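You operate a simulated robot arm through the tools that you are given. There is no shell and no other tool. Be economical: measure what you need, move in short steps, check, and stop when the job is done.

You are at the controls of a simulated robot arm. One attempt, no reset.

## Task
Press the cord clamp shut on the white plug and lay it in the green tray.
Fine: leave the slide out. Where these are worked on the way, their far stop is far enough and under half their travel is too little: press slide.

It is judged by the outcome, as a careful person would: the job done as asked, and still so three seconds after it is handed in. It fails if anything else is knocked over, pushed out of place, dropped, spilled or broken.

## Robot
A 7-joint arm with a two-finger parallel gripper on a trunk, on a base that drives. Base frame: it is fixed to the floor where the robot stands at the start and does not move with it; the origin is under the middle of the robot, x ahead of it, y to its left, z up; the surface under the hand at the start is at about z = 820. Lengths are in mm, angles in degrees, forces in N, time in s.
With the tool pointing down near the work surface it reaches from about 240 to 580 mm from the robot's upright axis, wherever it stands. Its first joint turns from -166.0 to 166.0 degrees. Places, roughly: inside of the green tray [500, 200, 800]; press slide [400, 100, 800]; seat of the press slide [400, 100, 800]. Payload 3.4 kg.
The tool frame sits at the grasp point between the pads (the TCP): z along the fingers, y along the line on which they close. The tips reach 30 mm beyond it. The gripper opens to 94 mm. The fingers are 28 mm wide and 10 mm thick; the gripper's body (50 by 96 mm) begins 55 mm behind the TCP.
Orientation is that of the tool frame in the base frame, as a unit quaternion [w, x, y, z]. With the fingers straight down and closing along the base's y, the tool's x points along the base's -x, its y along +y and its z along -z.

## Interface
- The arm moves only by the tool send_rows. Its argument "deltas" is a list of rows, each an object of numbers (a shift or turn left out is 0, a gripper value left out holds the last): "wx", "wy", "wz": the turn, a rotation vector about the tool's x, y, z in degrees; "dx", "dy", "dz": the shift along the tool's x, y, z in mm; "jaw": the finger opening in mm, from 0 to 94. In form: [{"wx": .., "wy": .., "wz": .., "dx": .., "dy": .., "dz": .., "jaw": ..}, ...]. A call has 1 to 8 rows; each row shifts and turns the commanded pose from where the row before left it, along the tool's axes as they then stand. Each row takes 0.2 s and may step no farther than 50 mm and 8.6 degrees from the row before; otherwise, or with a gripper value out of range, the whole call is refused. A pose out of reach is approached as far as the arm can. The call stops where the force on the tool passes 40 N (or 10 N more than at its start, if that is more) or the arm is blocked; 0.2 s more then pass. The fingers move at their own pace (about 72 mm/s each) and stop on an object; they squeeze with about 42 N. The grip force told is the motor's: it shows also when the fingers shut on nothing. Time passes only in rows, and 0.2 s behind the last, so rows that do not move let the fingers close. The reply holds the time, the measured pose of the TCP, the force on the tool along the base axes, the opening and the grip force, in the units named above and with some noise, with the torque about the TCP (base axes, N m) and any sound that the robot's microphone picked up.
- Cameras (640 x 400 px; columns grow to the right, rows downward): "scene" is now at [18.1, 146.9, 1628.4]; the picture's right is [-0.07, -1.00, 0.00], its down [-0.75, 0.06, -0.66] and it looks along [0.66, -0.05, -0.75] (base axes); focal length 264 px, centre (320, 200). "wrist" rides on the gripper at [76, 14, -102] in the tool frame; the picture's right is [-0.18, 0.98, 0.00], its down [-0.75, -0.14, -0.64] and it looks along [-0.63, -0.12, 0.77] (tool axes); focal length 243 px, centre (320, 200). There is no depth. A picture from a camera that has moved, and an enlarged one, comes with that camera's place and axes in the base frame and with its lens.
- snapshot(camera): a new picture of that camera. The clock stands still meanwhile.
- move_column(by): slides the trunk up (or, below 0, down) by that many mm; the arm and the scene camera ride with it, the base frame stays. It gives what a move gives, with no picture.
- roll_base(legs): drives the robot by 1 to 6 legs, each [ahead, left, turn to the left] in mm, mm and degrees, along the robot's own axes; the way and the turn of a leg run together, so that a leg with both is an arc; at most 1500 mm and 180 degrees a leg. The arm and the cameras ride along, it lands a little off, and it stops where it bumps. It gives what a move gives.
- head_to(pan, tilt): turns the head with the scene camera to pan (to the left, within 155 degrees either way) and tilt (down, from -29 to 69), counted from straight ahead of the robot. It gives what a move gives.
- inspect(camera, box): a new picture of the part [left, top, right, bottom] of that camera's present view, enlarged. The clock stands still meanwhile.
- close_job(): hands the job in; it is judged then, once.

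Work in short steps. Places have to be worked out from the pictures, the camera data and where the tool is seen: move nearer, look again, correct. Check each grasp and each placing, and mend what went wrong. You have 120 turns and 98 pictures in all, those below and enlarged ones among them. Open the gripper and draw the arm clear of the work before you hand the job in, unless the task says otherwise; then end with one line.

The tools are called by a JSON object that holds its "fn" and its "kwargs". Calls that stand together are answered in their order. send_rows: Moves the arm, as the interface text tells. Its arguments: {"type":"object","properties":{"deltas":{"type":"array"}},"required":["deltas"]} The other tools are called the same way: move_column (by) slides the trunk up or down; roll_base (legs) drives the base; head_to (pan, tilt) turns the head that bears the scene camera; snapshot (camera) takes a picture; inspect (camera, box) takes an enlarged picture of a part of a camera's view; close_job () hands the job in.

At the start:

```text
time_s: 0.0
tool_pos: [378.7, 151.0, 1212.8]
orientation: [0.0, 0.0, 1.0, 0.0]
contact_force: [0.2, -0.4, -0.3]
wrist_torque: [0.04, -0.01, 0.01]
finger_gap: 94.2
grip_force: 0.1
trunk travel left (down, up): [-300.0, 86.0]
robot x, y, heading: [1.1, -1.6, -0.1]
head pan, tilt: [-4.2, 48.7]
```

scene: 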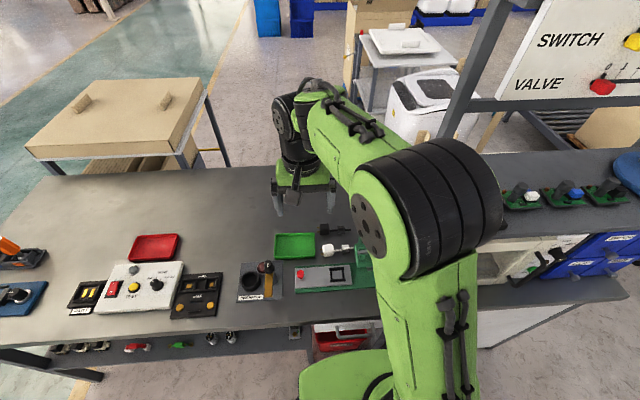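
wrist: 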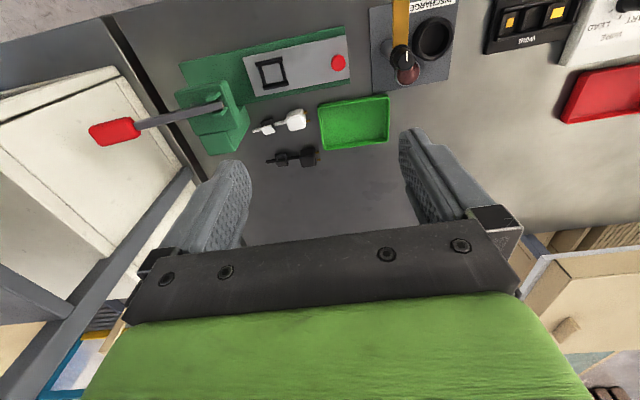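

The scene shows a press with a slide, a lever with a red grip, a white plug and a black plug, and a green tray. I'll look closer.

{"fn": "inspect", "kwargs": {"camera": "scene", "box": [220, 210, 400, 322]}}

{"fn": "inspect", "kwargs": {"camera": "wrist", "box": [70, 10, 410, 222]}}

```text
3.56 times, centred on (310, 266) of scene
camera zoom: at [18.1, 146.9, 1628.4], right [-0.07, -1.0, 0.0], down [-0.75, 0.06, -0.66], along [0.66, -0.05, -0.75], focal length 938 px, centre (356, -35)
```

zoom: 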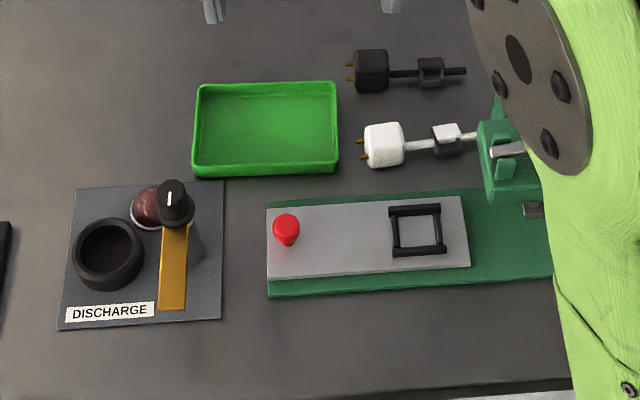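

```text
1.88 times, centred on (240, 116) of wrist
camera zoom: at [302.7, 165.9, 1314.3], right [0.18, 0.98, 0.0], down [0.75, -0.14, 0.64], along [0.63, -0.12, -0.77], focal length 457 px, centre (471, 358)
```

zoom: 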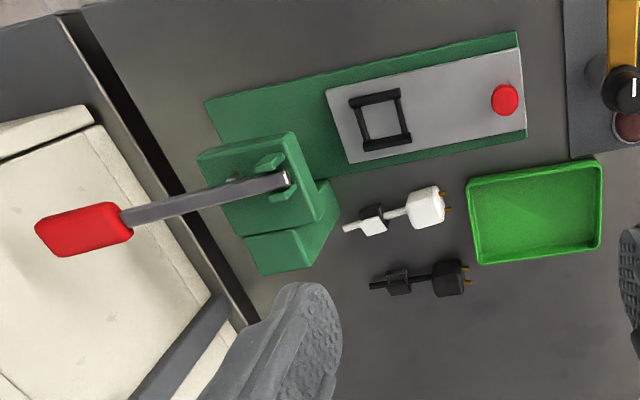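

The slide runs along y, with its seat (the black frame) and red knob; the lever is on its right. I estimate the white plug at about (498, 84) and its clamp at about (500, 20). I'll lower the arm for a nearer view.

{"fn": "send_rows", "kwargs": {"deltas": [{"dx": -8, "dy": -18, "dz": 40}, {"dx": -8, "dy": -18, "dz": 40}, {"dx": -8, "dy": -18, "dz": 40}, {"dx": -8, "dy": -18, "dz": 40}, {"dx": -8, "dy": -18, "dz": 40}]}}

{"fn": "snapshot", "kwargs": {"camera": "wrist"}}

```text
time_s: 1.2
tool_pos: [419.0, 60.4, 1009.8]
orientation: [0.0, 0.001, 1.0, 0.0]
contact_force: [0.3, -0.3, -0.4]
wrist_torque: [0.0, -0.02, 0.03]
finger_gap: 93.9
grip_force: 0.1
trunk travel left (down, up): [-300.0, 86.0]
robot x, y, heading: [1.5, -2.4, -0.1]
head pan, tilt: [-4.2, 48.7]
```

```text
93 pictures are left
camera wrist: at [343.3, 75.0, 1112.6], right [0.18, 0.98, 0.0], down [0.75, -0.14, 0.64], along [0.63, -0.12, -0.77], focal length 243 px, centre (320, 200)
```

wrist: 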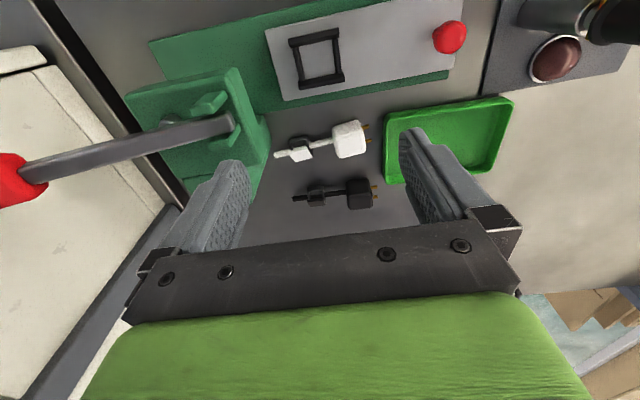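

{"fn": "inspect", "kwargs": {"camera": "wrist", "box": [240, 10, 500, 215]}}

{"fn": "inspect", "kwargs": {"camera": "wrist", "box": [100, 10, 290, 210]}}

{"fn": "inspect", "kwargs": {"camera": "scene", "box": [270, 220, 390, 300]}}

```text
1.95 times, centred on (370, 112) of wrist
camera zoom: at [343.3, 75.0, 1112.6], right [0.18, 0.98, 0.0], down [0.75, -0.14, 0.64], along [0.63, -0.12, -0.77], focal length 473 px, centre (222, 371)
```

zoom: 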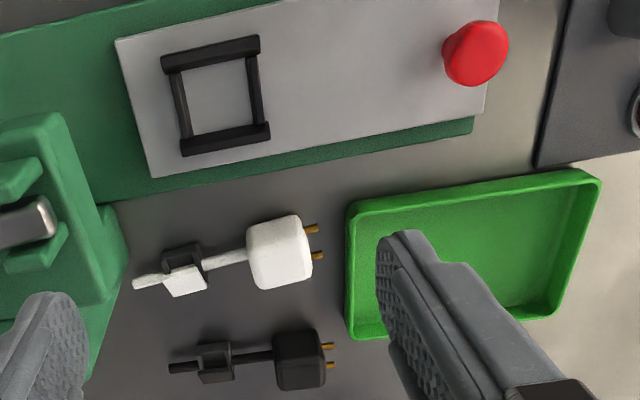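

```text
2.00 times, centred on (195, 110) of wrist
camera zoom: at [343.3, 75.0, 1112.6], right [0.18, 0.98, 0.0], down [0.75, -0.14, 0.64], along [0.63, -0.12, -0.77], focal length 485 px, centre (570, 380)
```

zoom: 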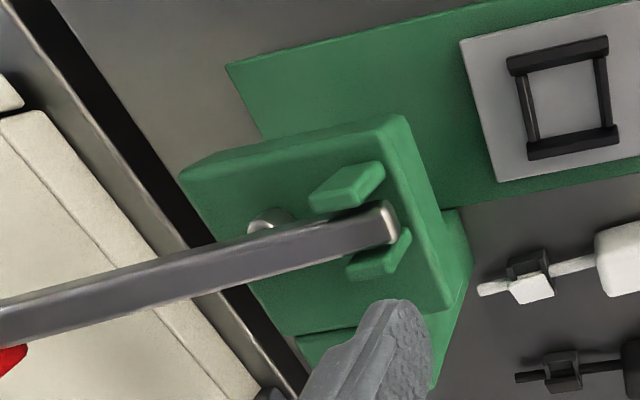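

```text
5.00 times, centred on (330, 260) of scene
camera zoom: at [19.7, 146.3, 1628.4], right [-0.07, -1.0, 0.0], down [-0.75, 0.06, -0.66], along [0.66, -0.05, -0.75], focal length 1319 px, centre (270, -100)
```

zoom: 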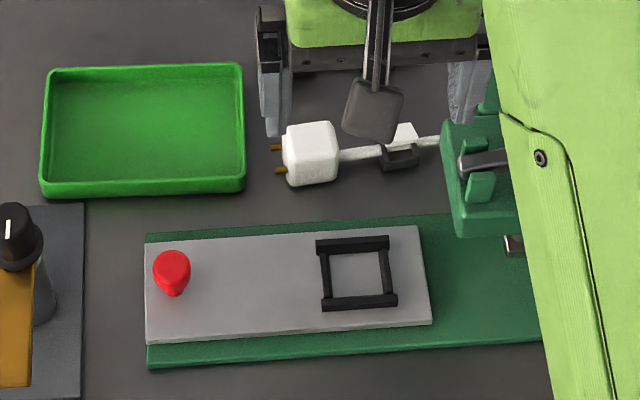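

The seat has tall rails on the two x sides and low bars on the y sides, so the clamp goes in the seat with the cord along y. I'll move over the plug and turn the hand 90° so that the fingers close along x on the plug body.

{"fn": "send_rows", "kwargs": {"deltas": [{"dx": -35, "dy": 13}, {"dx": -35, "dy": 13}, {"wz": 8.5}, {"wz": 8.5}, {"wz": 8.5}, {"wz": 8.5}, {"wz": 8.5}, {"wz": 8.5}]}}

{"fn": "send_rows", "kwargs": {"deltas": [{"wz": 8.5}, {"wz": 8.5}, {"wz": 8.5}, {"wz": 8.5}, {"wz": 5}, {"dz": 25}, {"dz": 25}]}}

{"fn": "snapshot", "kwargs": {"camera": "wrist"}}

```text
time_s: 3.0
tool_pos: [488.3, 86.3, 1012.1]
orientation: [0.0, 0.432, 0.902, 0.0]
contact_force: [-0.4, -0.1, 0.6]
wrist_torque: [-0.03, -0.02, -0.04]
finger_gap: 93.8
grip_force: 0.1
trunk travel left (down, up): [-300.0, 86.0]
robot x, y, heading: [-1.1, 1.6, 0.0]
head pan, tilt: [-4.2, 48.7]
```

```text
time_s: 4.6
tool_pos: [489.7, 86.8, 960.2]
orientation: [-0.001, 0.708, 0.707, 0.0]
contact_force: [0.6, -0.6, -0.3]
wrist_torque: [-0.01, 0.02, 0.01]
finger_gap: 94.1
grip_force: 0.1
trunk travel left (down, up): [-300.0, 86.0]
robot x, y, heading: [-0.9, 1.8, -0.2]
head pan, tilt: [-4.2, 48.7]
```

```text
89 pictures are left
camera wrist: at [503.5, 163.6, 1063.6], right [0.98, -0.19, 0.0], down [-0.14, -0.75, 0.64], along [-0.12, -0.63, -0.77], focal length 243 px, centre (320, 200)
```

wrist: 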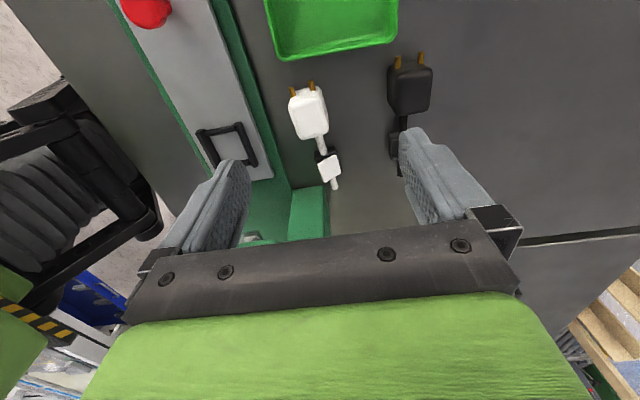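

Triangulating the views puts the table at about z≈820, the plug body at about (478, 85, 842), the clamp at (484, 23) and the seat at (388, 64). The plug is yawed about 6°, so I align the hand, narrow the jaws and come down to z≈905.

{"fn": "send_rows", "kwargs": {"deltas": [{"dy": -12, "dz": 20, "jaw": 54}, {"wz": -6, "dz": 20}, {"dz": 15}, {}]}}

{"fn": "snapshot", "kwargs": {"camera": "wrist"}}

{"fn": "inspect", "kwargs": {"camera": "scene", "box": [270, 200, 390, 300]}}

```text
time_s: 5.6
tool_pos: [476.9, 88.2, 905.7]
orientation: [0.0, 0.669, 0.743, 0.0]
contact_force: [0.3, 0.8, -0.1]
wrist_torque: [0.0, -0.01, 0.01]
finger_gap: 53.9
grip_force: 0.1
trunk travel left (down, up): [-300.0, 86.0]
robot x, y, heading: [2.3, -0.4, 0.4]
head pan, tilt: [-4.2, 48.7]
```

```text
88 pictures are left
camera wrist: at [482.6, 164.9, 1009.1], right [1.0, -0.08, 0.0], down [-0.06, -0.76, 0.64], along [-0.05, -0.64, -0.77], focal length 243 px, centre (320, 200)
```

wrist: 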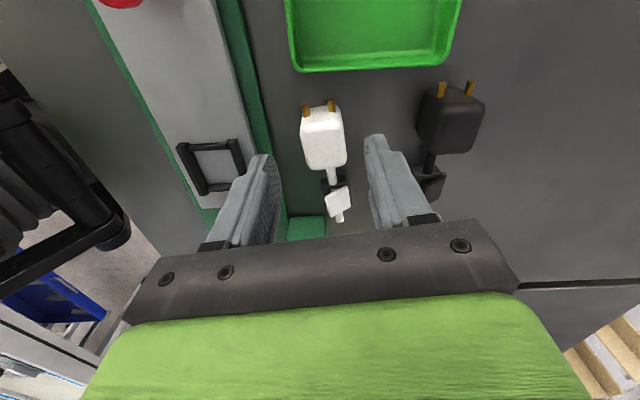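

```text
4.00 times, centred on (330, 250) of scene
camera zoom: at [18.0, 146.9, 1628.4], right [-0.07, -1.0, 0.0], down [-0.75, 0.06, -0.66], along [0.66, -0.05, -0.75], focal length 1055 px, centre (280, 0)
```

zoom: 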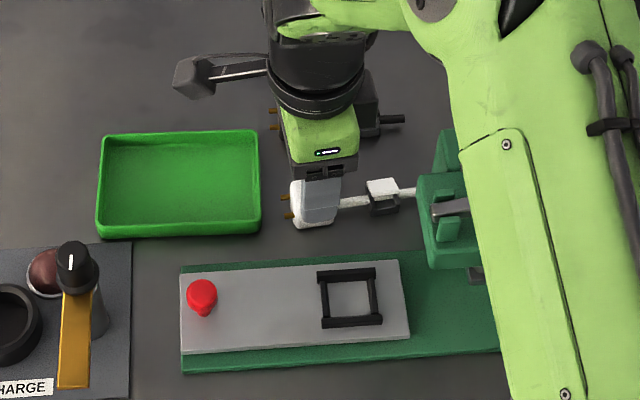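

The body sits at about (478.5, 85), between the fingers. I descend to about z=858 with the jaws clear of the green base.

{"fn": "send_rows", "kwargs": {"deltas": [{"dy": 1.5, "dx": -2, "dz": 16}, {"dz": 16}, {"dz": 15}, {}]}}

{"fn": "snapshot", "kwargs": {"camera": "wrist"}}

{"fn": "inspect", "kwargs": {"camera": "scene", "box": [290, 225, 390, 295]}}

```text
time_s: 6.6
tool_pos: [478.8, 84.6, 860.8]
orientation: [0.0, 0.669, 0.743, 0.001]
contact_force: [-0.5, 0.4, -0.2]
wrist_torque: [-0.01, -0.02, -0.02]
finger_gap: 54.3
grip_force: 0.0
trunk travel left (down, up): [-300.0, 86.0]
robot x, y, heading: [1.3, 0.6, 0.1]
head pan, tilt: [-4.2, 48.7]
```

```text
86 pictures are left
camera wrist: at [484.6, 163.0, 962.2], right [1.0, -0.08, 0.0], down [-0.06, -0.76, 0.64], along [-0.05, -0.64, -0.77], focal length 243 px, centre (320, 200)
```

wrist: 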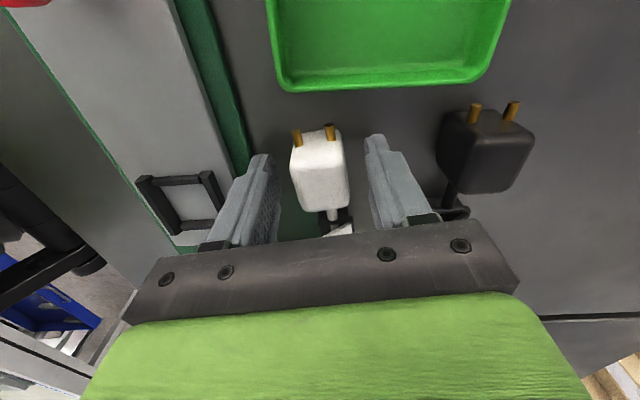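

```text
5.71 times, centred on (340, 260) of scene
camera zoom: at [17.9, 146.8, 1628.4], right [-0.07, -1.0, 0.0], down [-0.75, 0.06, -0.66], along [0.66, -0.05, -0.75], focal length 1508 px, centre (206, -143)
```

zoom: 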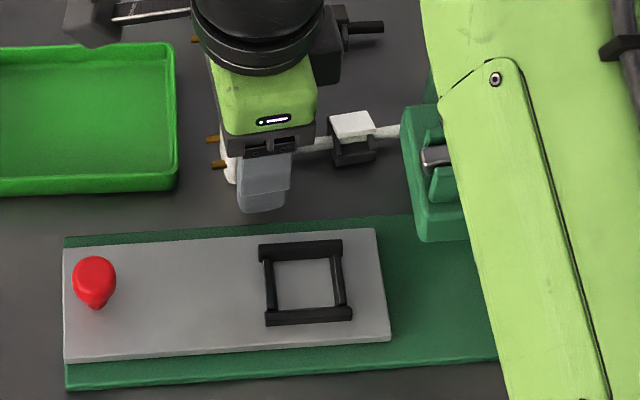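

The plug is centred between the fingers. I go 4 mm lower and close.

{"fn": "send_rows", "kwargs": {"deltas": [{"dz": 4}, {"jaw": 20}, {}, {}, {}]}}

```text
time_s: 7.8
tool_pos: [478.2, 82.9, 855.0]
orientation: [0.001, 0.669, 0.743, -0.001]
contact_force: [1.0, 0.2, -0.4]
wrist_torque: [-0.02, 0.03, -0.02]
finger_gap: 33.7
grip_force: 42.3
trunk travel left (down, up): [-300.0, 86.0]
robot x, y, heading: [1.5, 3.3, 0.0]
head pan, tilt: [-4.2, 48.7]
```

The body is gripped at a 33.7 mm gap. I lift it 60 mm and check.

{"fn": "send_rows", "kwargs": {"deltas": [{"dz": -20}, {"dz": -20}, {"dz": -20}, {}]}}

{"fn": "snapshot", "kwargs": {"camera": "wrist"}}

{"fn": "inspect", "kwargs": {"camera": "scene", "box": [290, 215, 390, 295]}}

```text
time_s: 8.8
tool_pos: [479.3, 86.4, 915.0]
orientation: [-0.002, 0.669, 0.743, 0.0]
contact_force: [0.7, -0.4, -0.8]
wrist_torque: [0.03, 0.0, -0.03]
finger_gap: 33.8
grip_force: 41.6
trunk travel left (down, up): [-300.0, 86.0]
robot x, y, heading: [-2.9, -0.8, 0.1]
head pan, tilt: [-4.2, 48.7]
```

```text
84 pictures are left
camera wrist: at [485.7, 163.4, 1018.2], right [1.0, -0.08, 0.0], down [-0.06, -0.76, 0.64], along [-0.05, -0.64, -0.77], focal length 243 px, centre (320, 200)
```

wrist: 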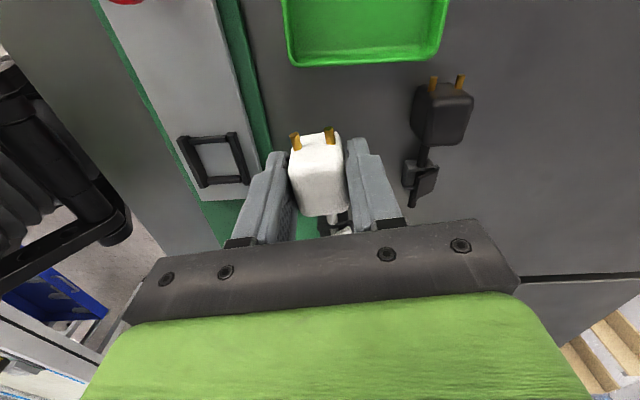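

```text
5.00 times, centred on (340, 255) of scene
camera zoom: at [18.7, 146.9, 1628.4], right [-0.07, -1.0, 0.0], down [-0.75, 0.05, -0.66], along [0.66, -0.05, -0.75], focal length 1319 px, centre (220, -75)
```

zoom: 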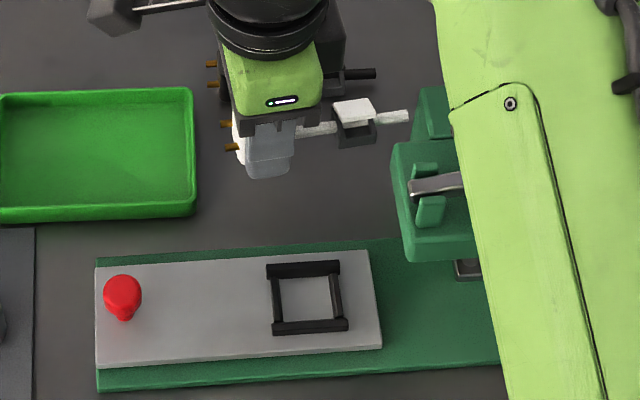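

The plug is held and level. I measure the seat against the clamp more closely, using the black plug's clamp as a reference too.

{"fn": "inspect", "kwargs": {"camera": "wrist", "box": [160, 110, 270, 215]}}

{"fn": "inspect", "kwargs": {"camera": "scene", "box": [325, 228, 365, 258]}}

```text
3.81 times, centred on (215, 162) of wrist
camera zoom: at [485.7, 163.4, 1018.2], right [1.0, -0.08, 0.0], down [-0.06, -0.76, 0.64], along [-0.05, -0.64, -0.77], focal length 924 px, centre (720, 343)
```

zoom: 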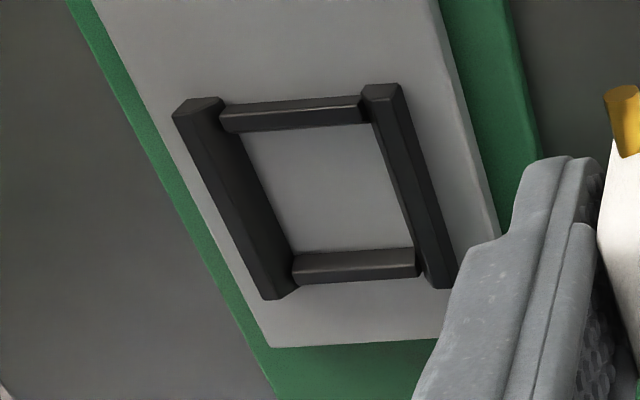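

```text
13.33 times, centred on (345, 243) of scene
camera zoom: at [18.7, 146.9, 1628.4], right [-0.07, -1.0, 0.0], down [-0.75, 0.05, -0.66], along [0.66, -0.05, -0.75], focal length 3518 px, centre (-13, -373)
```

zoom: 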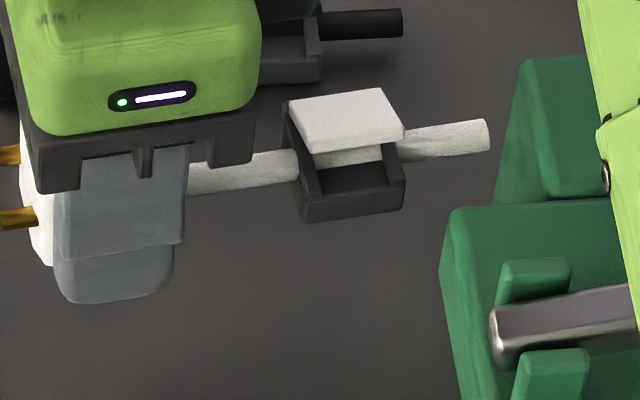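

The seat inside is about 28 × 31 mm, centred near (390, 64), and squared to the axes. The clamp is about 25 mm, about 62 mm from the body centre, so the clamp belongs in the seat. I square the hand and carry the plug over at height.

{"fn": "send_rows", "kwargs": {"deltas": [{"wz": 6}, {"dx": 14, "dy": -30}, {"dx": 14, "dy": -30}, {"dx": 13, "dy": -29}, {}]}}

{"fn": "inspect", "kwargs": {"camera": "scene", "box": [290, 220, 380, 290]}}

{"fn": "snapshot", "kwargs": {"camera": "wrist"}}

```text
time_s: 10.0
tool_pos: [390.7, 127.1, 913.5]
orientation: [0.0, 0.707, 0.707, 0.0]
contact_force: [1.6, -0.1, -1.2]
wrist_torque: [0.04, 0.01, -0.01]
finger_gap: 33.8
grip_force: 41.7
trunk travel left (down, up): [-300.0, 86.0]
robot x, y, heading: [-3.8, -1.7, 0.1]
head pan, tilt: [-4.2, 48.7]
```

```text
5.71 times, centred on (335, 255) of scene
camera zoom: at [19.0, 146.5, 1628.4], right [-0.07, -1.0, 0.0], down [-0.75, 0.06, -0.66], along [0.66, -0.05, -0.75], focal length 1508 px, centre (234, -114)
```

zoom: 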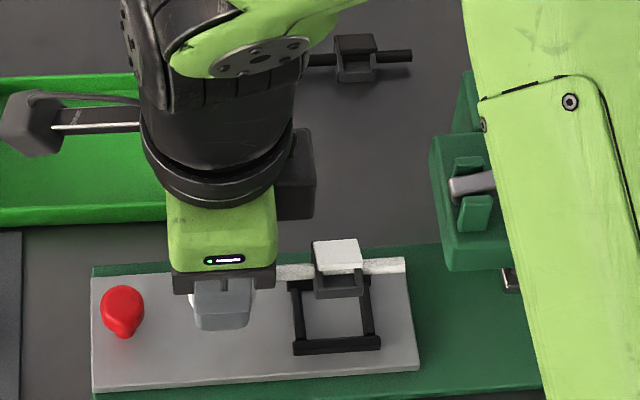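

```text
79 pictures are left
camera wrist: at [404.3, 203.1, 1018.0], right [0.98, -0.18, 0.0], down [-0.14, -0.75, 0.64], along [-0.12, -0.63, -0.77], focal length 243 px, centre (320, 200)
```

wrist: 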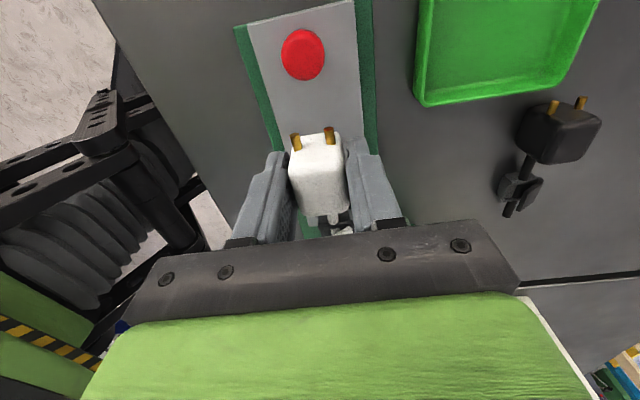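

The clamp is almost over the seat (about (388, 64) against (391, 63)). I lower to just above the rails and compare again.

{"fn": "send_rows", "kwargs": {"deltas": [{"dz": 12}, {"dz": 12}, {}]}}

{"fn": "inspect", "kwargs": {"camera": "scene", "box": [325, 250, 365, 285]}}

{"fn": "inspect", "kwargs": {"camera": "wrist", "box": [270, 130, 390, 240]}}

```text
time_s: 10.8
tool_pos: [390.2, 126.7, 890.8]
orientation: [0.0, 0.707, 0.707, 0.001]
contact_force: [0.2, -0.9, -0.2]
wrist_torque: [0.04, 0.01, -0.01]
finger_gap: 33.4
grip_force: 42.1
trunk travel left (down, up): [-300.0, 86.0]
robot x, y, heading: [-0.7, -2.3, -0.2]
head pan, tilt: [-4.2, 48.7]
```

```text
11.43 times, centred on (345, 268) of scene
camera zoom: at [18.2, 146.8, 1628.4], right [-0.07, -1.0, 0.0], down [-0.75, 0.06, -0.66], along [0.66, -0.05, -0.75], focal length 3015 px, centre (34, -571)
```

zoom: 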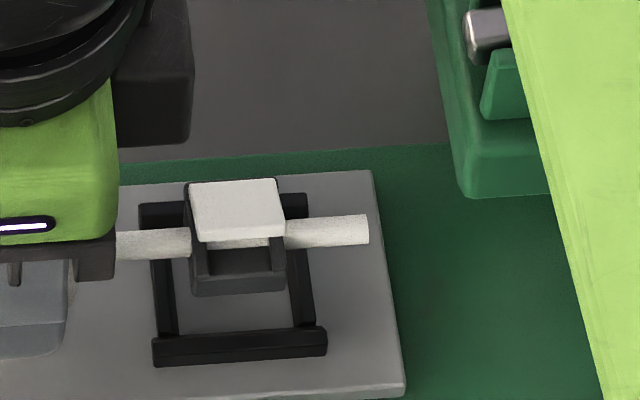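

```text
3.64 times, centred on (330, 185) of wrist
camera zoom: at [403.8, 203.4, 993.8], right [0.98, -0.18, 0.0], down [-0.14, -0.75, 0.64], along [-0.12, -0.63, -0.77], focal length 882 px, centre (284, 254)
```

zoom: 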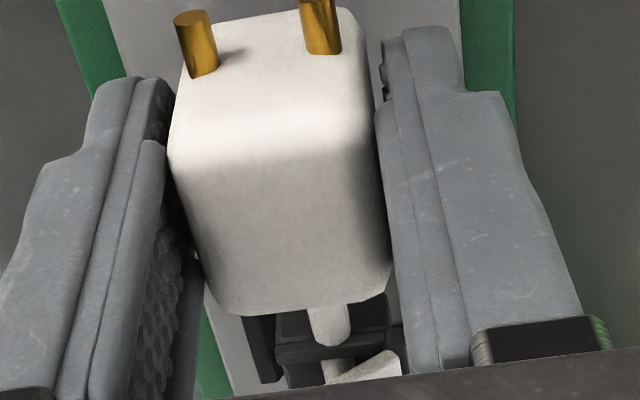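

The clamp looks centred over the seat in y, with a few mm clearance in x. I lower in small steps and watch the force.

{"fn": "send_rows", "kwargs": {"deltas": [{"dz": 5}, {"dz": 5}, {}]}}

{"fn": "inspect", "kwargs": {"camera": "scene", "box": [325, 250, 365, 285]}}

```text
time_s: 11.6
tool_pos: [389.6, 126.1, 880.7]
orientation: [-0.001, 0.707, 0.707, 0.001]
contact_force: [0.1, 0.4, -0.5]
wrist_torque: [0.0, -0.03, -0.01]
finger_gap: 33.8
grip_force: 42.0
trunk travel left (down, up): [-300.0, 86.0]
robot x, y, heading: [-0.2, -0.4, 0.2]
head pan, tilt: [-4.2, 48.7]
```

```text
11.43 times, centred on (345, 268) of scene
camera zoom: at [18.2, 146.9, 1628.4], right [-0.07, -1.0, 0.0], down [-0.75, 0.06, -0.66], along [0.66, -0.05, -0.75], focal length 3015 px, centre (34, -571)
```

zoom: 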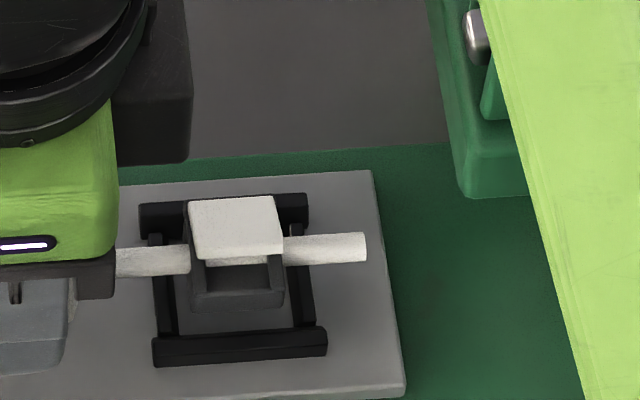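

There is good clearance all round. I lower further until the plug rests.

{"fn": "send_rows", "kwargs": {"deltas": [{"dz": 4}, {"dz": 3}, {}]}}

{"fn": "inspect", "kwargs": {"camera": "scene", "box": [325, 250, 365, 285]}}

```text
time_s: 12.4
tool_pos: [390.0, 126.8, 873.4]
orientation: [0.0, 0.707, 0.707, -0.001]
contact_force: [-0.5, -0.8, -0.4]
wrist_torque: [0.02, 0.02, -0.02]
finger_gap: 33.5
grip_force: 41.8
trunk travel left (down, up): [-300.0, 86.0]
robot x, y, heading: [-1.7, -0.9, 0.1]
head pan, tilt: [-4.2, 48.7]
```

```text
11.43 times, centred on (345, 268) of scene
camera zoom: at [18.3, 146.9, 1628.4], right [-0.07, -1.0, 0.0], down [-0.75, 0.06, -0.66], along [0.66, -0.05, -0.75], focal length 3015 px, centre (34, -571)
```

zoom: 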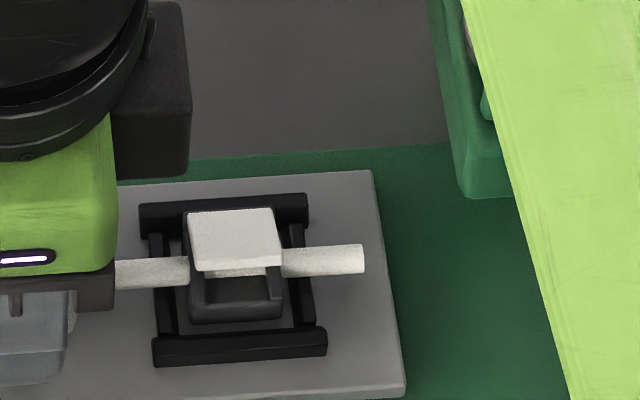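

No contact yet and the clearance is fine; I continue down.

{"fn": "send_rows", "kwargs": {"deltas": [{"dz": 2}, {"dz": 2}, {}]}}

```text
time_s: 13.2
tool_pos: [389.3, 125.6, 872.1]
orientation: [0.002, 0.707, 0.707, 0.003]
contact_force: [3.1, 0.8, 29.4]
wrist_torque: [-0.45, 0.03, 0.06]
finger_gap: 33.5
grip_force: 42.2
trunk travel left (down, up): [-300.0, 86.0]
robot x, y, heading: [-0.4, 1.8, 0.0]
head pan, tilt: [-4.2, 48.7]
```

It made contact at z≈872, as expected for resting on the slide. I ease off and open a little.

{"fn": "send_rows", "kwargs": {"deltas": [{"dz": -2.5}, {"jaw": 50}, {}, {}]}}

{"fn": "inspect", "kwargs": {"camera": "scene", "box": [325, 250, 365, 285]}}

{"fn": "snapshot", "kwargs": {"camera": "wrist"}}

```text
time_s: 14.2
tool_pos: [389.3, 126.5, 873.2]
orientation: [0.001, 0.708, 0.706, 0.0]
contact_force: [0.0, 0.4, 0.0]
wrist_torque: [0.02, -0.01, 0.0]
finger_gap: 49.9
grip_force: 0.1
trunk travel left (down, up): [-300.0, 86.0]
robot x, y, heading: [-2.2, 4.0, -0.0]
head pan, tilt: [-4.2, 48.7]
```

```text
11.43 times, centred on (345, 268) of scene
camera zoom: at [18.0, 146.8, 1628.4], right [-0.07, -1.0, 0.0], down [-0.75, 0.06, -0.66], along [0.66, -0.05, -0.75], focal length 3015 px, centre (34, -571)
```

zoom: 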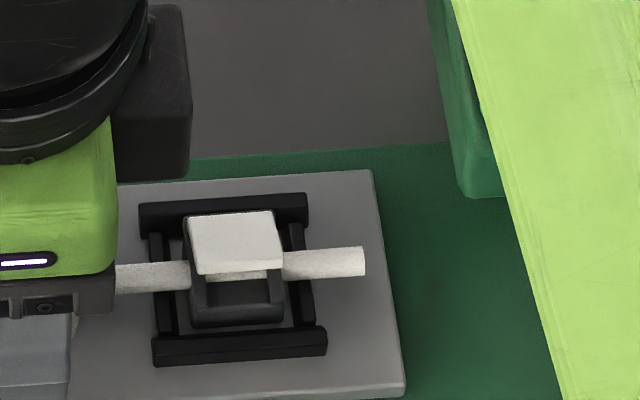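

```text
73 pictures are left
camera wrist: at [403.6, 203.2, 975.8], right [0.98, -0.18, 0.0], down [-0.14, -0.75, 0.64], along [-0.12, -0.63, -0.77], focal length 243 px, centre (320, 200)
```

wrist: 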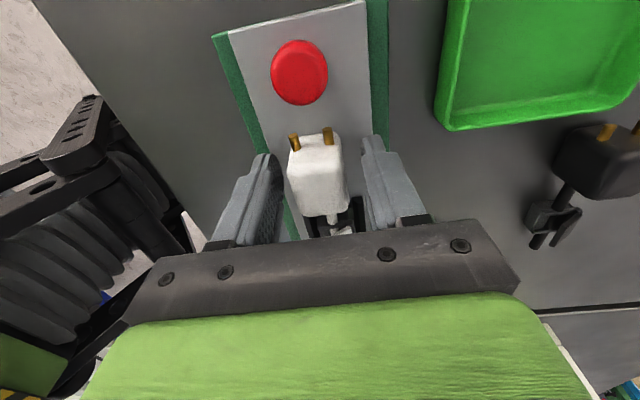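

The clamp sits inside the seat with the cord along y. I lift clear and move over the red knob at about (391, 182).

{"fn": "send_rows", "kwargs": {"deltas": [{"dz": -30}, {"dz": -30}, {"dx": 28}, {"dx": 28}, {}]}}

{"fn": "snapshot", "kwargs": {"camera": "wrist"}}

{"fn": "inspect", "kwargs": {"camera": "scene", "box": [280, 230, 380, 300]}}

```text
time_s: 15.4
tool_pos: [388.5, 182.9, 932.2]
orientation: [0.001, 0.707, 0.707, 0.001]
contact_force: [0.8, 0.3, 0.9]
wrist_torque: [0.0, -0.01, 0.01]
finger_gap: 50.2
grip_force: 0.0
trunk travel left (down, up): [-300.0, 86.0]
robot x, y, heading: [-0.8, -0.9, 0.0]
head pan, tilt: [-4.2, 48.7]
```

```text
72 pictures are left
camera wrist: at [402.8, 259.3, 1035.6], right [0.98, -0.18, 0.0], down [-0.14, -0.75, 0.64], along [-0.12, -0.63, -0.77], focal length 243 px, centre (320, 200)
```

wrist: 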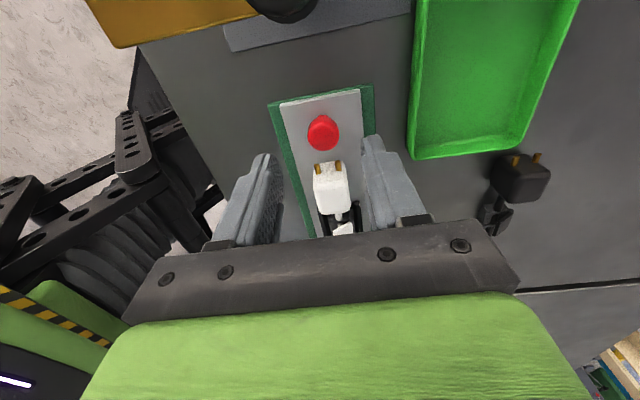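

```text
5.71 times, centred on (330, 265) of scene
camera zoom: at [18.4, 146.4, 1628.5], right [-0.07, -1.0, 0.0], down [-0.75, 0.06, -0.66], along [0.66, -0.05, -0.75], focal length 1508 px, centre (263, -171)
```

zoom: 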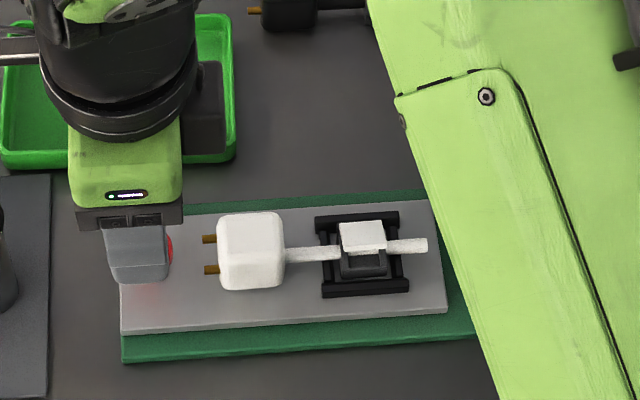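

The knob is at about (390, 181), right under the hand. I go down around it and grip it.

{"fn": "send_rows", "kwargs": {"deltas": [{"dy": 1.5, "dx": -1, "dz": 20}, {"dz": 20}, {"dz": 18}, {"jaw": 10}, {}, {}, {}]}}

{"fn": "snapshot", "kwargs": {"camera": "wrist"}}

```text
time_s: 17.0
tool_pos: [390.1, 182.2, 874.2]
orientation: [0.0, 0.708, 0.707, 0.0]
contact_force: [-2.0, 0.0, -4.6]
wrist_torque: [0.45, -0.26, 0.01]
finger_gap: 22.5
grip_force: 44.7
trunk travel left (down, up): [-300.0, 86.0]
robot x, y, heading: [1.4, 2.8, -0.1]
head pan, tilt: [-4.2, 48.7]
```

```text
70 pictures are left
camera wrist: at [404.7, 258.5, 977.4], right [0.98, -0.18, 0.0], down [-0.14, -0.75, 0.64], along [-0.12, -0.63, -0.77], focal length 243 px, centre (320, 200)
```

wrist: 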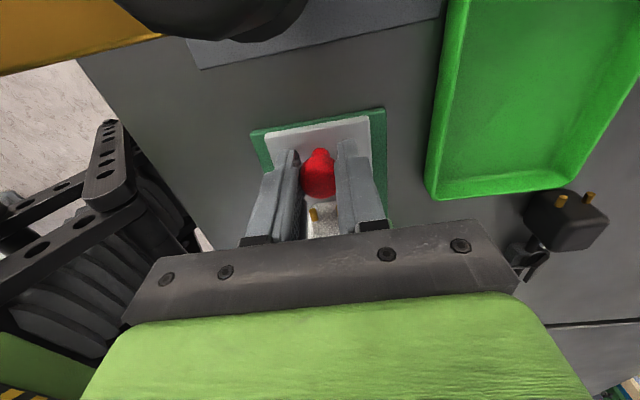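

The knob is gripped. I push the slide in along -y, the first 20 mm as a test.

{"fn": "send_rows", "kwargs": {"deltas": [{"dx": -7}, {"dx": -7}, {"dx": -7}]}}

{"fn": "inspect", "kwargs": {"camera": "scene", "box": [290, 220, 410, 300]}}

```text
time_s: 17.8
tool_pos: [389.9, 160.1, 874.6]
orientation: [0.0, 0.707, 0.707, -0.001]
contact_force: [-3.9, -1.1, -5.5]
wrist_torque: [0.59, -0.09, 0.14]
finger_gap: 22.3
grip_force: 45.5
trunk travel left (down, up): [-300.0, 86.0]
robot x, y, heading: [-1.5, -0.6, -0.5]
head pan, tilt: [-4.2, 48.7]
```

```text
5.00 times, centred on (350, 260) of scene
camera zoom: at [18.1, 146.7, 1628.4], right [-0.07, -1.0, 0.0], down [-0.75, 0.06, -0.66], along [0.66, -0.05, -0.75], focal length 1319 px, centre (170, -100)
```

zoom: 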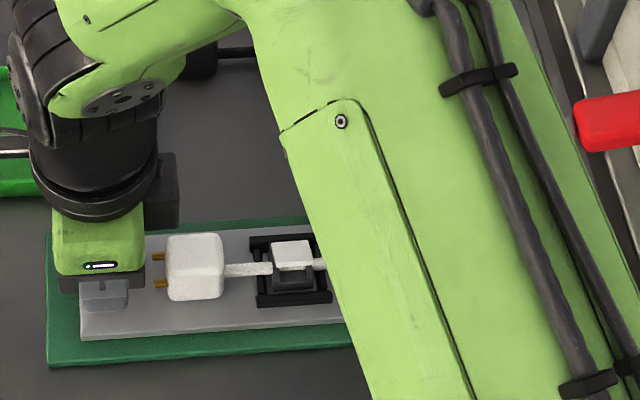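

The slide moves easily with the plug seated. I continue.

{"fn": "send_rows", "kwargs": {"deltas": [{"dx": -8}, {"dx": -8}, {"dx": -8}, {"dx": -8}, {"dx": -8}]}}

```text
time_s: 19.0
tool_pos: [390.1, 120.0, 873.9]
orientation: [-0.001, 0.707, 0.707, -0.001]
contact_force: [-5.0, -1.1, -10.1]
wrist_torque: [0.56, 0.02, 0.14]
finger_gap: 22.6
grip_force: 44.8
trunk travel left (down, up): [-300.0, 86.0]
robot x, y, heading: [2.1, -4.2, -0.1]
head pan, tilt: [-4.2, 48.7]
```

{"fn": "send_rows", "kwargs": {"deltas": [{"dx": -6}, {"dx": -6}, {"dx": -6}, {"dx": -6}, {"dx": -6}, {"dx": -6}]}}

{"fn": "snapshot", "kwargs": {"camera": "wrist"}}

{"fn": "snapshot", "kwargs": {"camera": "scene"}}

```text
time_s: 20.4
tool_pos: [389.9, 84.1, 873.6]
orientation: [-0.001, 0.707, 0.708, 0.0]
contact_force: [-8.7, -2.4, -15.2]
wrist_torque: [1.01, -0.04, 0.11]
finger_gap: 22.5
grip_force: 44.9
trunk travel left (down, up): [-300.0, 86.0]
robot x, y, heading: [-3.0, 1.7, -0.1]
head pan, tilt: [-4.2, 48.7]
```

```text
68 pictures are left
camera wrist: at [404.9, 159.7, 977.4], right [0.98, -0.18, 0.0], down [-0.14, -0.75, 0.64], along [-0.12, -0.63, -0.77], focal length 243 px, centre (320, 200)
```

wrist: 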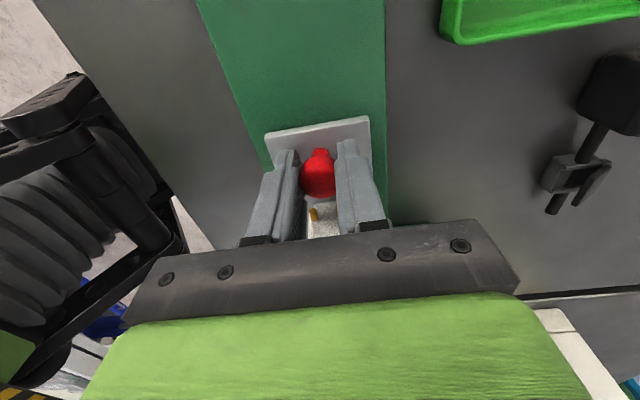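

```text
67 pictures are left
camera scene: at [18.0, 146.1, 1628.4], right [-0.07, -1.0, 0.0], down [-0.75, 0.06, -0.66], along [0.66, -0.05, -0.75], focal length 264 px, centre (320, 200)
```

scene: 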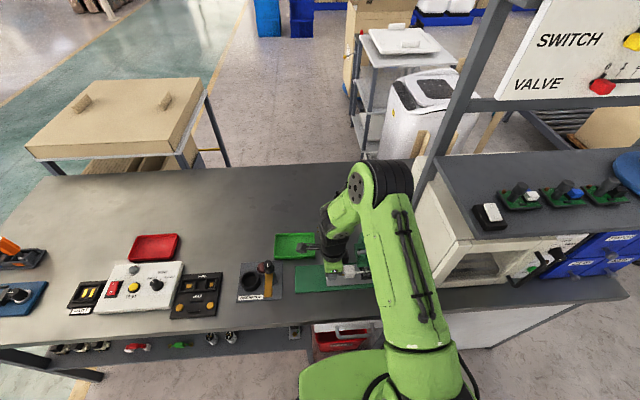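

The slide has gone 98 mm with small side forces. I ease those with a slight correction and continue toward the stop.

{"fn": "send_rows", "kwargs": {"deltas": [{"dx": -3, "dy": -1, "dz": 1}, {"dx": -4}, {"dx": -4}, {"dx": -4}]}}

{"fn": "inspect", "kwargs": {"camera": "scene", "box": [310, 220, 410, 300]}}

```text
time_s: 21.4
tool_pos: [391.3, 79.7, 874.8]
orientation: [-0.003, 0.704, 0.71, 0.004]
contact_force: [-2.4, 30.2, 2.7]
wrist_torque: [0.39, 0.32, -0.13]
finger_gap: 22.2
grip_force: 45.0
trunk travel left (down, up): [-300.0, 86.0]
robot x, y, heading: [-3.4, -3.1, 0.3]
head pan, tilt: [-4.2, 48.7]
```

```text
5.00 times, centred on (360, 260) of scene
camera zoom: at [17.8, 152.6, 1628.0], right [-0.07, -1.0, 0.0], down [-0.75, 0.05, -0.66], along [0.66, -0.05, -0.75], focal length 1319 px, centre (120, -100)
```

zoom: 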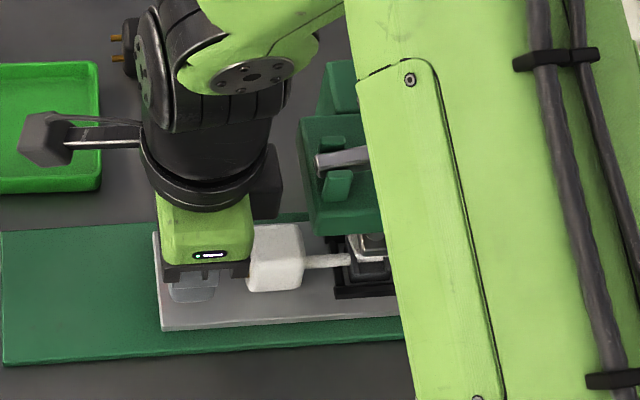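

The slide stopped after about 103 mm with a firm 30 N. I ease off, release the knob, rise, and look at whether the seat is under the ram.

{"fn": "send_rows", "kwargs": {"deltas": [{"dx": 7}, {"jaw": 50}, {}, {"dx": 5, "dz": -25}, {"dx": 25, "dz": -25}, {"dx": 40}, {"dx": 40}, {}]}}

{"fn": "snapshot", "kwargs": {"camera": "wrist"}}

{"fn": "inspect", "kwargs": {"camera": "scene", "box": [290, 210, 410, 300]}}

```text
time_s: 23.2
tool_pos: [390.5, 187.2, 924.5]
orientation: [0.001, 0.707, 0.708, 0.0]
contact_force: [0.3, -0.4, -0.2]
wrist_torque: [0.02, -0.01, -0.01]
finger_gap: 49.9
grip_force: 0.1
trunk travel left (down, up): [-300.0, 86.0]
robot x, y, heading: [1.1, 1.3, 0.2]
head pan, tilt: [-4.2, 48.7]
```

```text
65 pictures are left
camera wrist: at [404.6, 263.3, 1026.5], right [0.98, -0.18, 0.0], down [-0.14, -0.75, 0.64], along [-0.12, -0.63, -0.77], focal length 243 px, centre (320, 200)
```

wrist: 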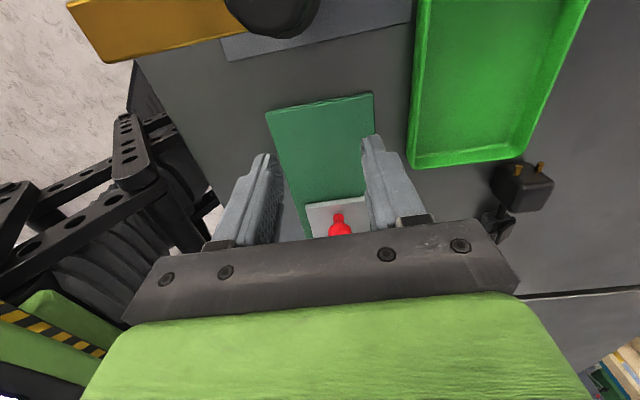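

```text
4.44 times, centred on (350, 255) of scene
camera zoom: at [18.4, 145.9, 1628.5], right [-0.07, -1.0, 0.0], down [-0.75, 0.06, -0.66], along [0.66, -0.05, -0.75], focal length 1173 px, centre (187, -44)
```

zoom: 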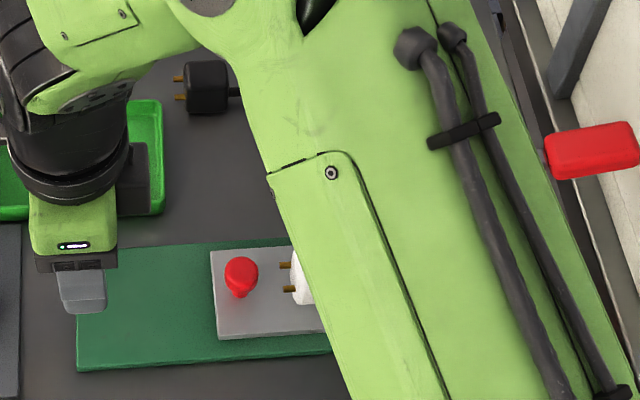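

The arm blocks the scene view of the press. I raise and turn the hand back, so the wrist camera looks along +x, then go to the robot's side of the press.

{"fn": "send_rows", "kwargs": {"deltas": [{"dz": -40}, {"dz": -40}, {"dz": -40}, {"dz": -40}, {"wz": -8.5}, {"wz": -8.5}, {"wz": -8.5}, {"wz": -8.5}]}}

{"fn": "send_rows", "kwargs": {"deltas": [{"wz": -8.5}, {"wz": -8.5}, {"wz": -8.5}, {"wz": -8.5}, {"wz": -8.5}, {"wz": -8.5}, {"wz": -5}]}}

{"fn": "send_rows", "kwargs": {"deltas": [{"dx": 18, "dy": -45}, {"dx": 18, "dy": -45}, {"dx": 18, "dy": -45}, {"dx": 18, "dy": -45}, {"dx": 18, "dy": -45}, {}]}}

{"fn": "snapshot", "kwargs": {"camera": "wrist"}}

{"fn": "snapshot", "kwargs": {"camera": "scene"}}

```text
time_s: 25.0
tool_pos: [390.0, 185.2, 1083.8]
orientation: [0.0, 0.469, 0.883, 0.0]
contact_force: [0.8, 0.4, -0.2]
wrist_torque: [0.02, 0.03, -0.01]
finger_gap: 50.1
grip_force: 0.0
trunk travel left (down, up): [-300.0, 86.0]
robot x, y, heading: [-0.4, -0.5, -0.1]
head pan, tilt: [-4.2, 48.7]
```

```text
time_s: 26.6
tool_pos: [390.8, 187.0, 1083.0]
orientation: [0.001, -0.001, 1.0, 0.0]
contact_force: [-0.6, -0.2, 0.9]
wrist_torque: [0.02, -0.01, -0.01]
finger_gap: 49.9
grip_force: 0.0
trunk travel left (down, up): [-300.0, 86.0]
robot x, y, heading: [-1.1, -0.1, -0.1]
head pan, tilt: [-4.2, 48.7]
```

```text
time_s: 28.0
tool_pos: [300.0, -39.8, 1083.2]
orientation: [0.0, 0.0, 1.0, 0.0]
contact_force: [-0.3, 0.4, 0.8]
wrist_torque: [-0.02, 0.02, -0.01]
finger_gap: 50.1
grip_force: 0.0
trunk travel left (down, up): [-300.0, 86.0]
robot x, y, heading: [0.1, 4.9, 0.1]
head pan, tilt: [-4.2, 48.7]
```

```text
63 pictures are left
camera wrist: at [222.7, -24.8, 1187.2], right [0.18, 0.98, 0.0], down [0.75, -0.14, 0.64], along [0.63, -0.12, -0.77], focal length 243 px, centre (320, 200)
```

wrist: 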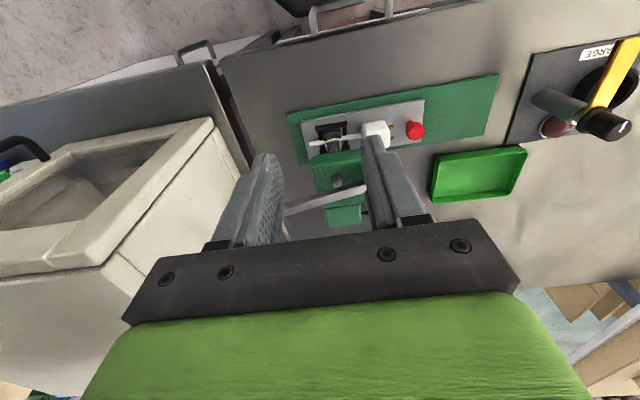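

```text
62 pictures are left
camera scene: at [18.6, 147.9, 1628.3], right [-0.07, -1.0, 0.0], down [-0.75, 0.05, -0.66], along [0.66, -0.05, -0.75], focal length 264 px, centre (320, 200)
```

scene: 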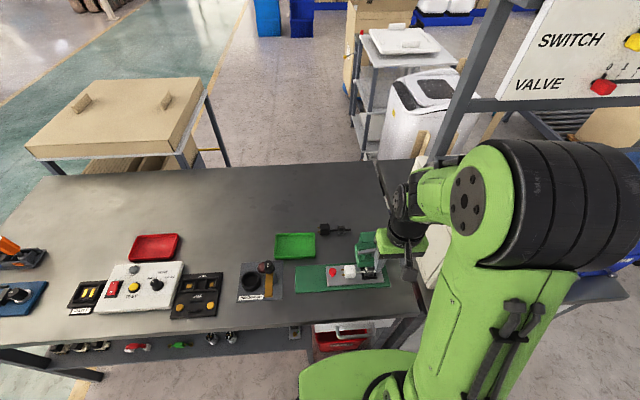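

{"fn": "inspect", "kwargs": {"camera": "wrist", "box": [270, 80, 430, 235]}}

{"fn": "inspect", "kwargs": {"camera": "scene", "box": [320, 220, 420, 300]}}

```text
2.58 times, centred on (350, 158) of wrist
camera zoom: at [222.7, -24.8, 1187.2], right [0.18, 0.98, 0.0], down [0.75, -0.14, 0.64], along [0.63, -0.12, -0.77], focal length 626 px, centre (243, 310)
```

zoom: 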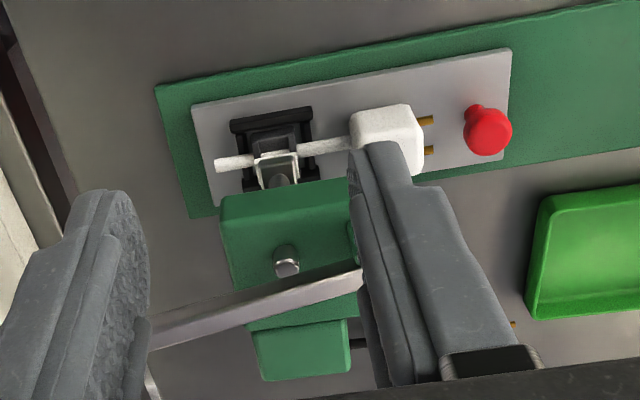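

```text
5.00 times, centred on (370, 260) of scene
camera zoom: at [18.6, 147.9, 1628.3], right [-0.07, -1.0, 0.0], down [-0.75, 0.05, -0.66], along [0.66, -0.05, -0.75], focal length 1319 px, centre (70, -100)
```

zoom: 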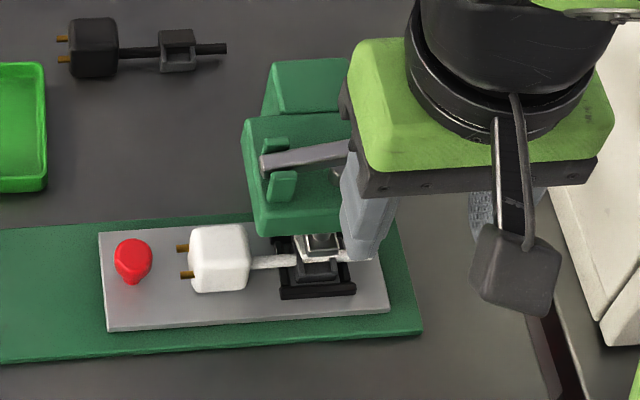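

The clamp in its seat is under the ram. The lever pivots near (403, -5, 950), passes over the plunger, and its red handle should be near (395, -135, 1000). I move to look at the handle.

{"fn": "send_rows", "kwargs": {"deltas": [{"dx": -10, "dy": -37, "dz": -10}, {"dx": -10, "dy": -37, "dz": -7}, {"dx": -10, "dy": -36}, {}]}}

{"fn": "snapshot", "kwargs": {"camera": "wrist"}}

{"fn": "snapshot", "kwargs": {"camera": "scene"}}

```text
time_s: 29.0
tool_pos: [329.6, -147.9, 1101.5]
orientation: [0.0, 0.0, 1.0, -0.001]
contact_force: [0.9, 0.2, 0.5]
wrist_torque: [0.0, 0.03, 0.0]
finger_gap: 49.8
grip_force: 0.0
trunk travel left (down, up): [-300.0, 86.0]
robot x, y, heading: [1.7, -1.3, -0.0]
head pan, tilt: [-4.2, 48.7]
```

```text
59 pictures are left
camera wrist: at [253.3, -133.4, 1203.2], right [0.18, 0.98, 0.0], down [0.75, -0.14, 0.64], along [0.63, -0.12, -0.77], focal length 243 px, centre (320, 200)
```

wrist: 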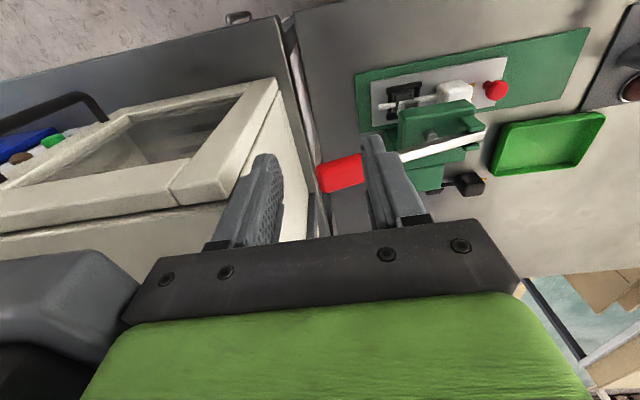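

```text
58 pictures are left
camera scene: at [17.5, 147.9, 1628.3], right [-0.07, -1.0, 0.0], down [-0.75, 0.05, -0.66], along [0.66, -0.05, -0.75], focal length 264 px, centre (320, 200)
```

scene: 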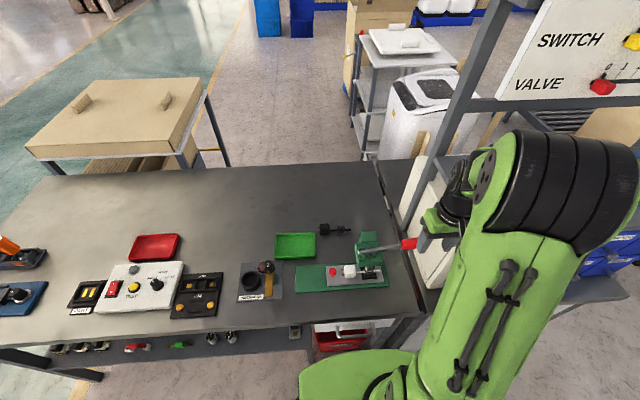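

The handle is at about (398, -138, 985), and the cabinet face at y≈-213 stays clear. I close the fingers and go above the handle at y≈-130.

{"fn": "send_rows", "kwargs": {"deltas": [{"dx": -23, "dy": 6, "jaw": 0}, {"dx": -23, "dy": 6}, {"dx": -23, "dy": 6}, {"dz": 20}, {"dz": 20}, {}]}}

{"fn": "snapshot", "kwargs": {"camera": "wrist"}}

{"fn": "inspect", "kwargs": {"camera": "scene", "box": [330, 190, 470, 300]}}

```text
time_s: 30.4
tool_pos: [398.3, -130.7, 1060.0]
orientation: [0.0, 0.0, 1.0, 0.001]
contact_force: [-0.8, -0.2, 0.1]
wrist_torque: [-0.01, -0.02, -0.01]
finger_gap: 0.2
grip_force: 33.2
trunk travel left (down, up): [-300.0, 86.0]
robot x, y, heading: [-0.0, 5.1, 0.1]
head pan, tilt: [-4.2, 48.7]
```

```text
57 pictures are left
camera wrist: at [322.4, -115.2, 1163.3], right [0.18, 0.98, 0.0], down [0.75, -0.14, 0.64], along [0.63, -0.12, -0.77], focal length 243 px, centre (320, 200)
```

wrist: 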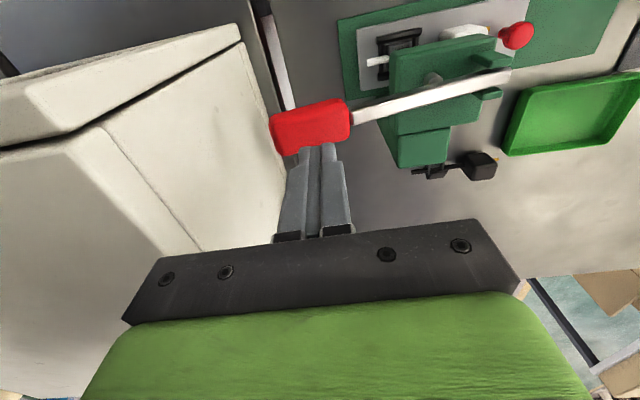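

```text
3.64 times, centred on (400, 245) of scene
camera zoom: at [17.7, 146.9, 1628.4], right [-0.07, -1.0, 0.0], down [-0.75, 0.05, -0.66], along [0.66, -0.05, -0.75], focal length 959 px, centre (29, 36)
```

zoom: 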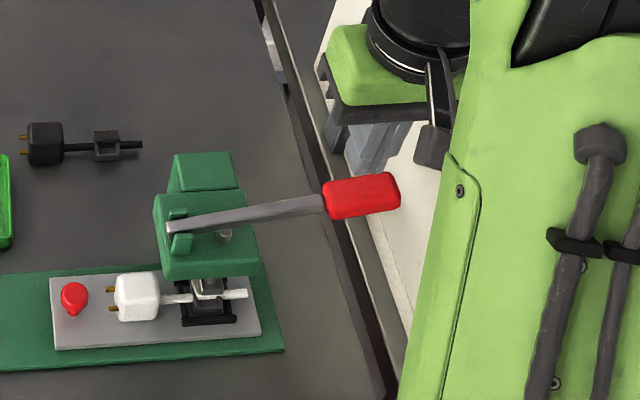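

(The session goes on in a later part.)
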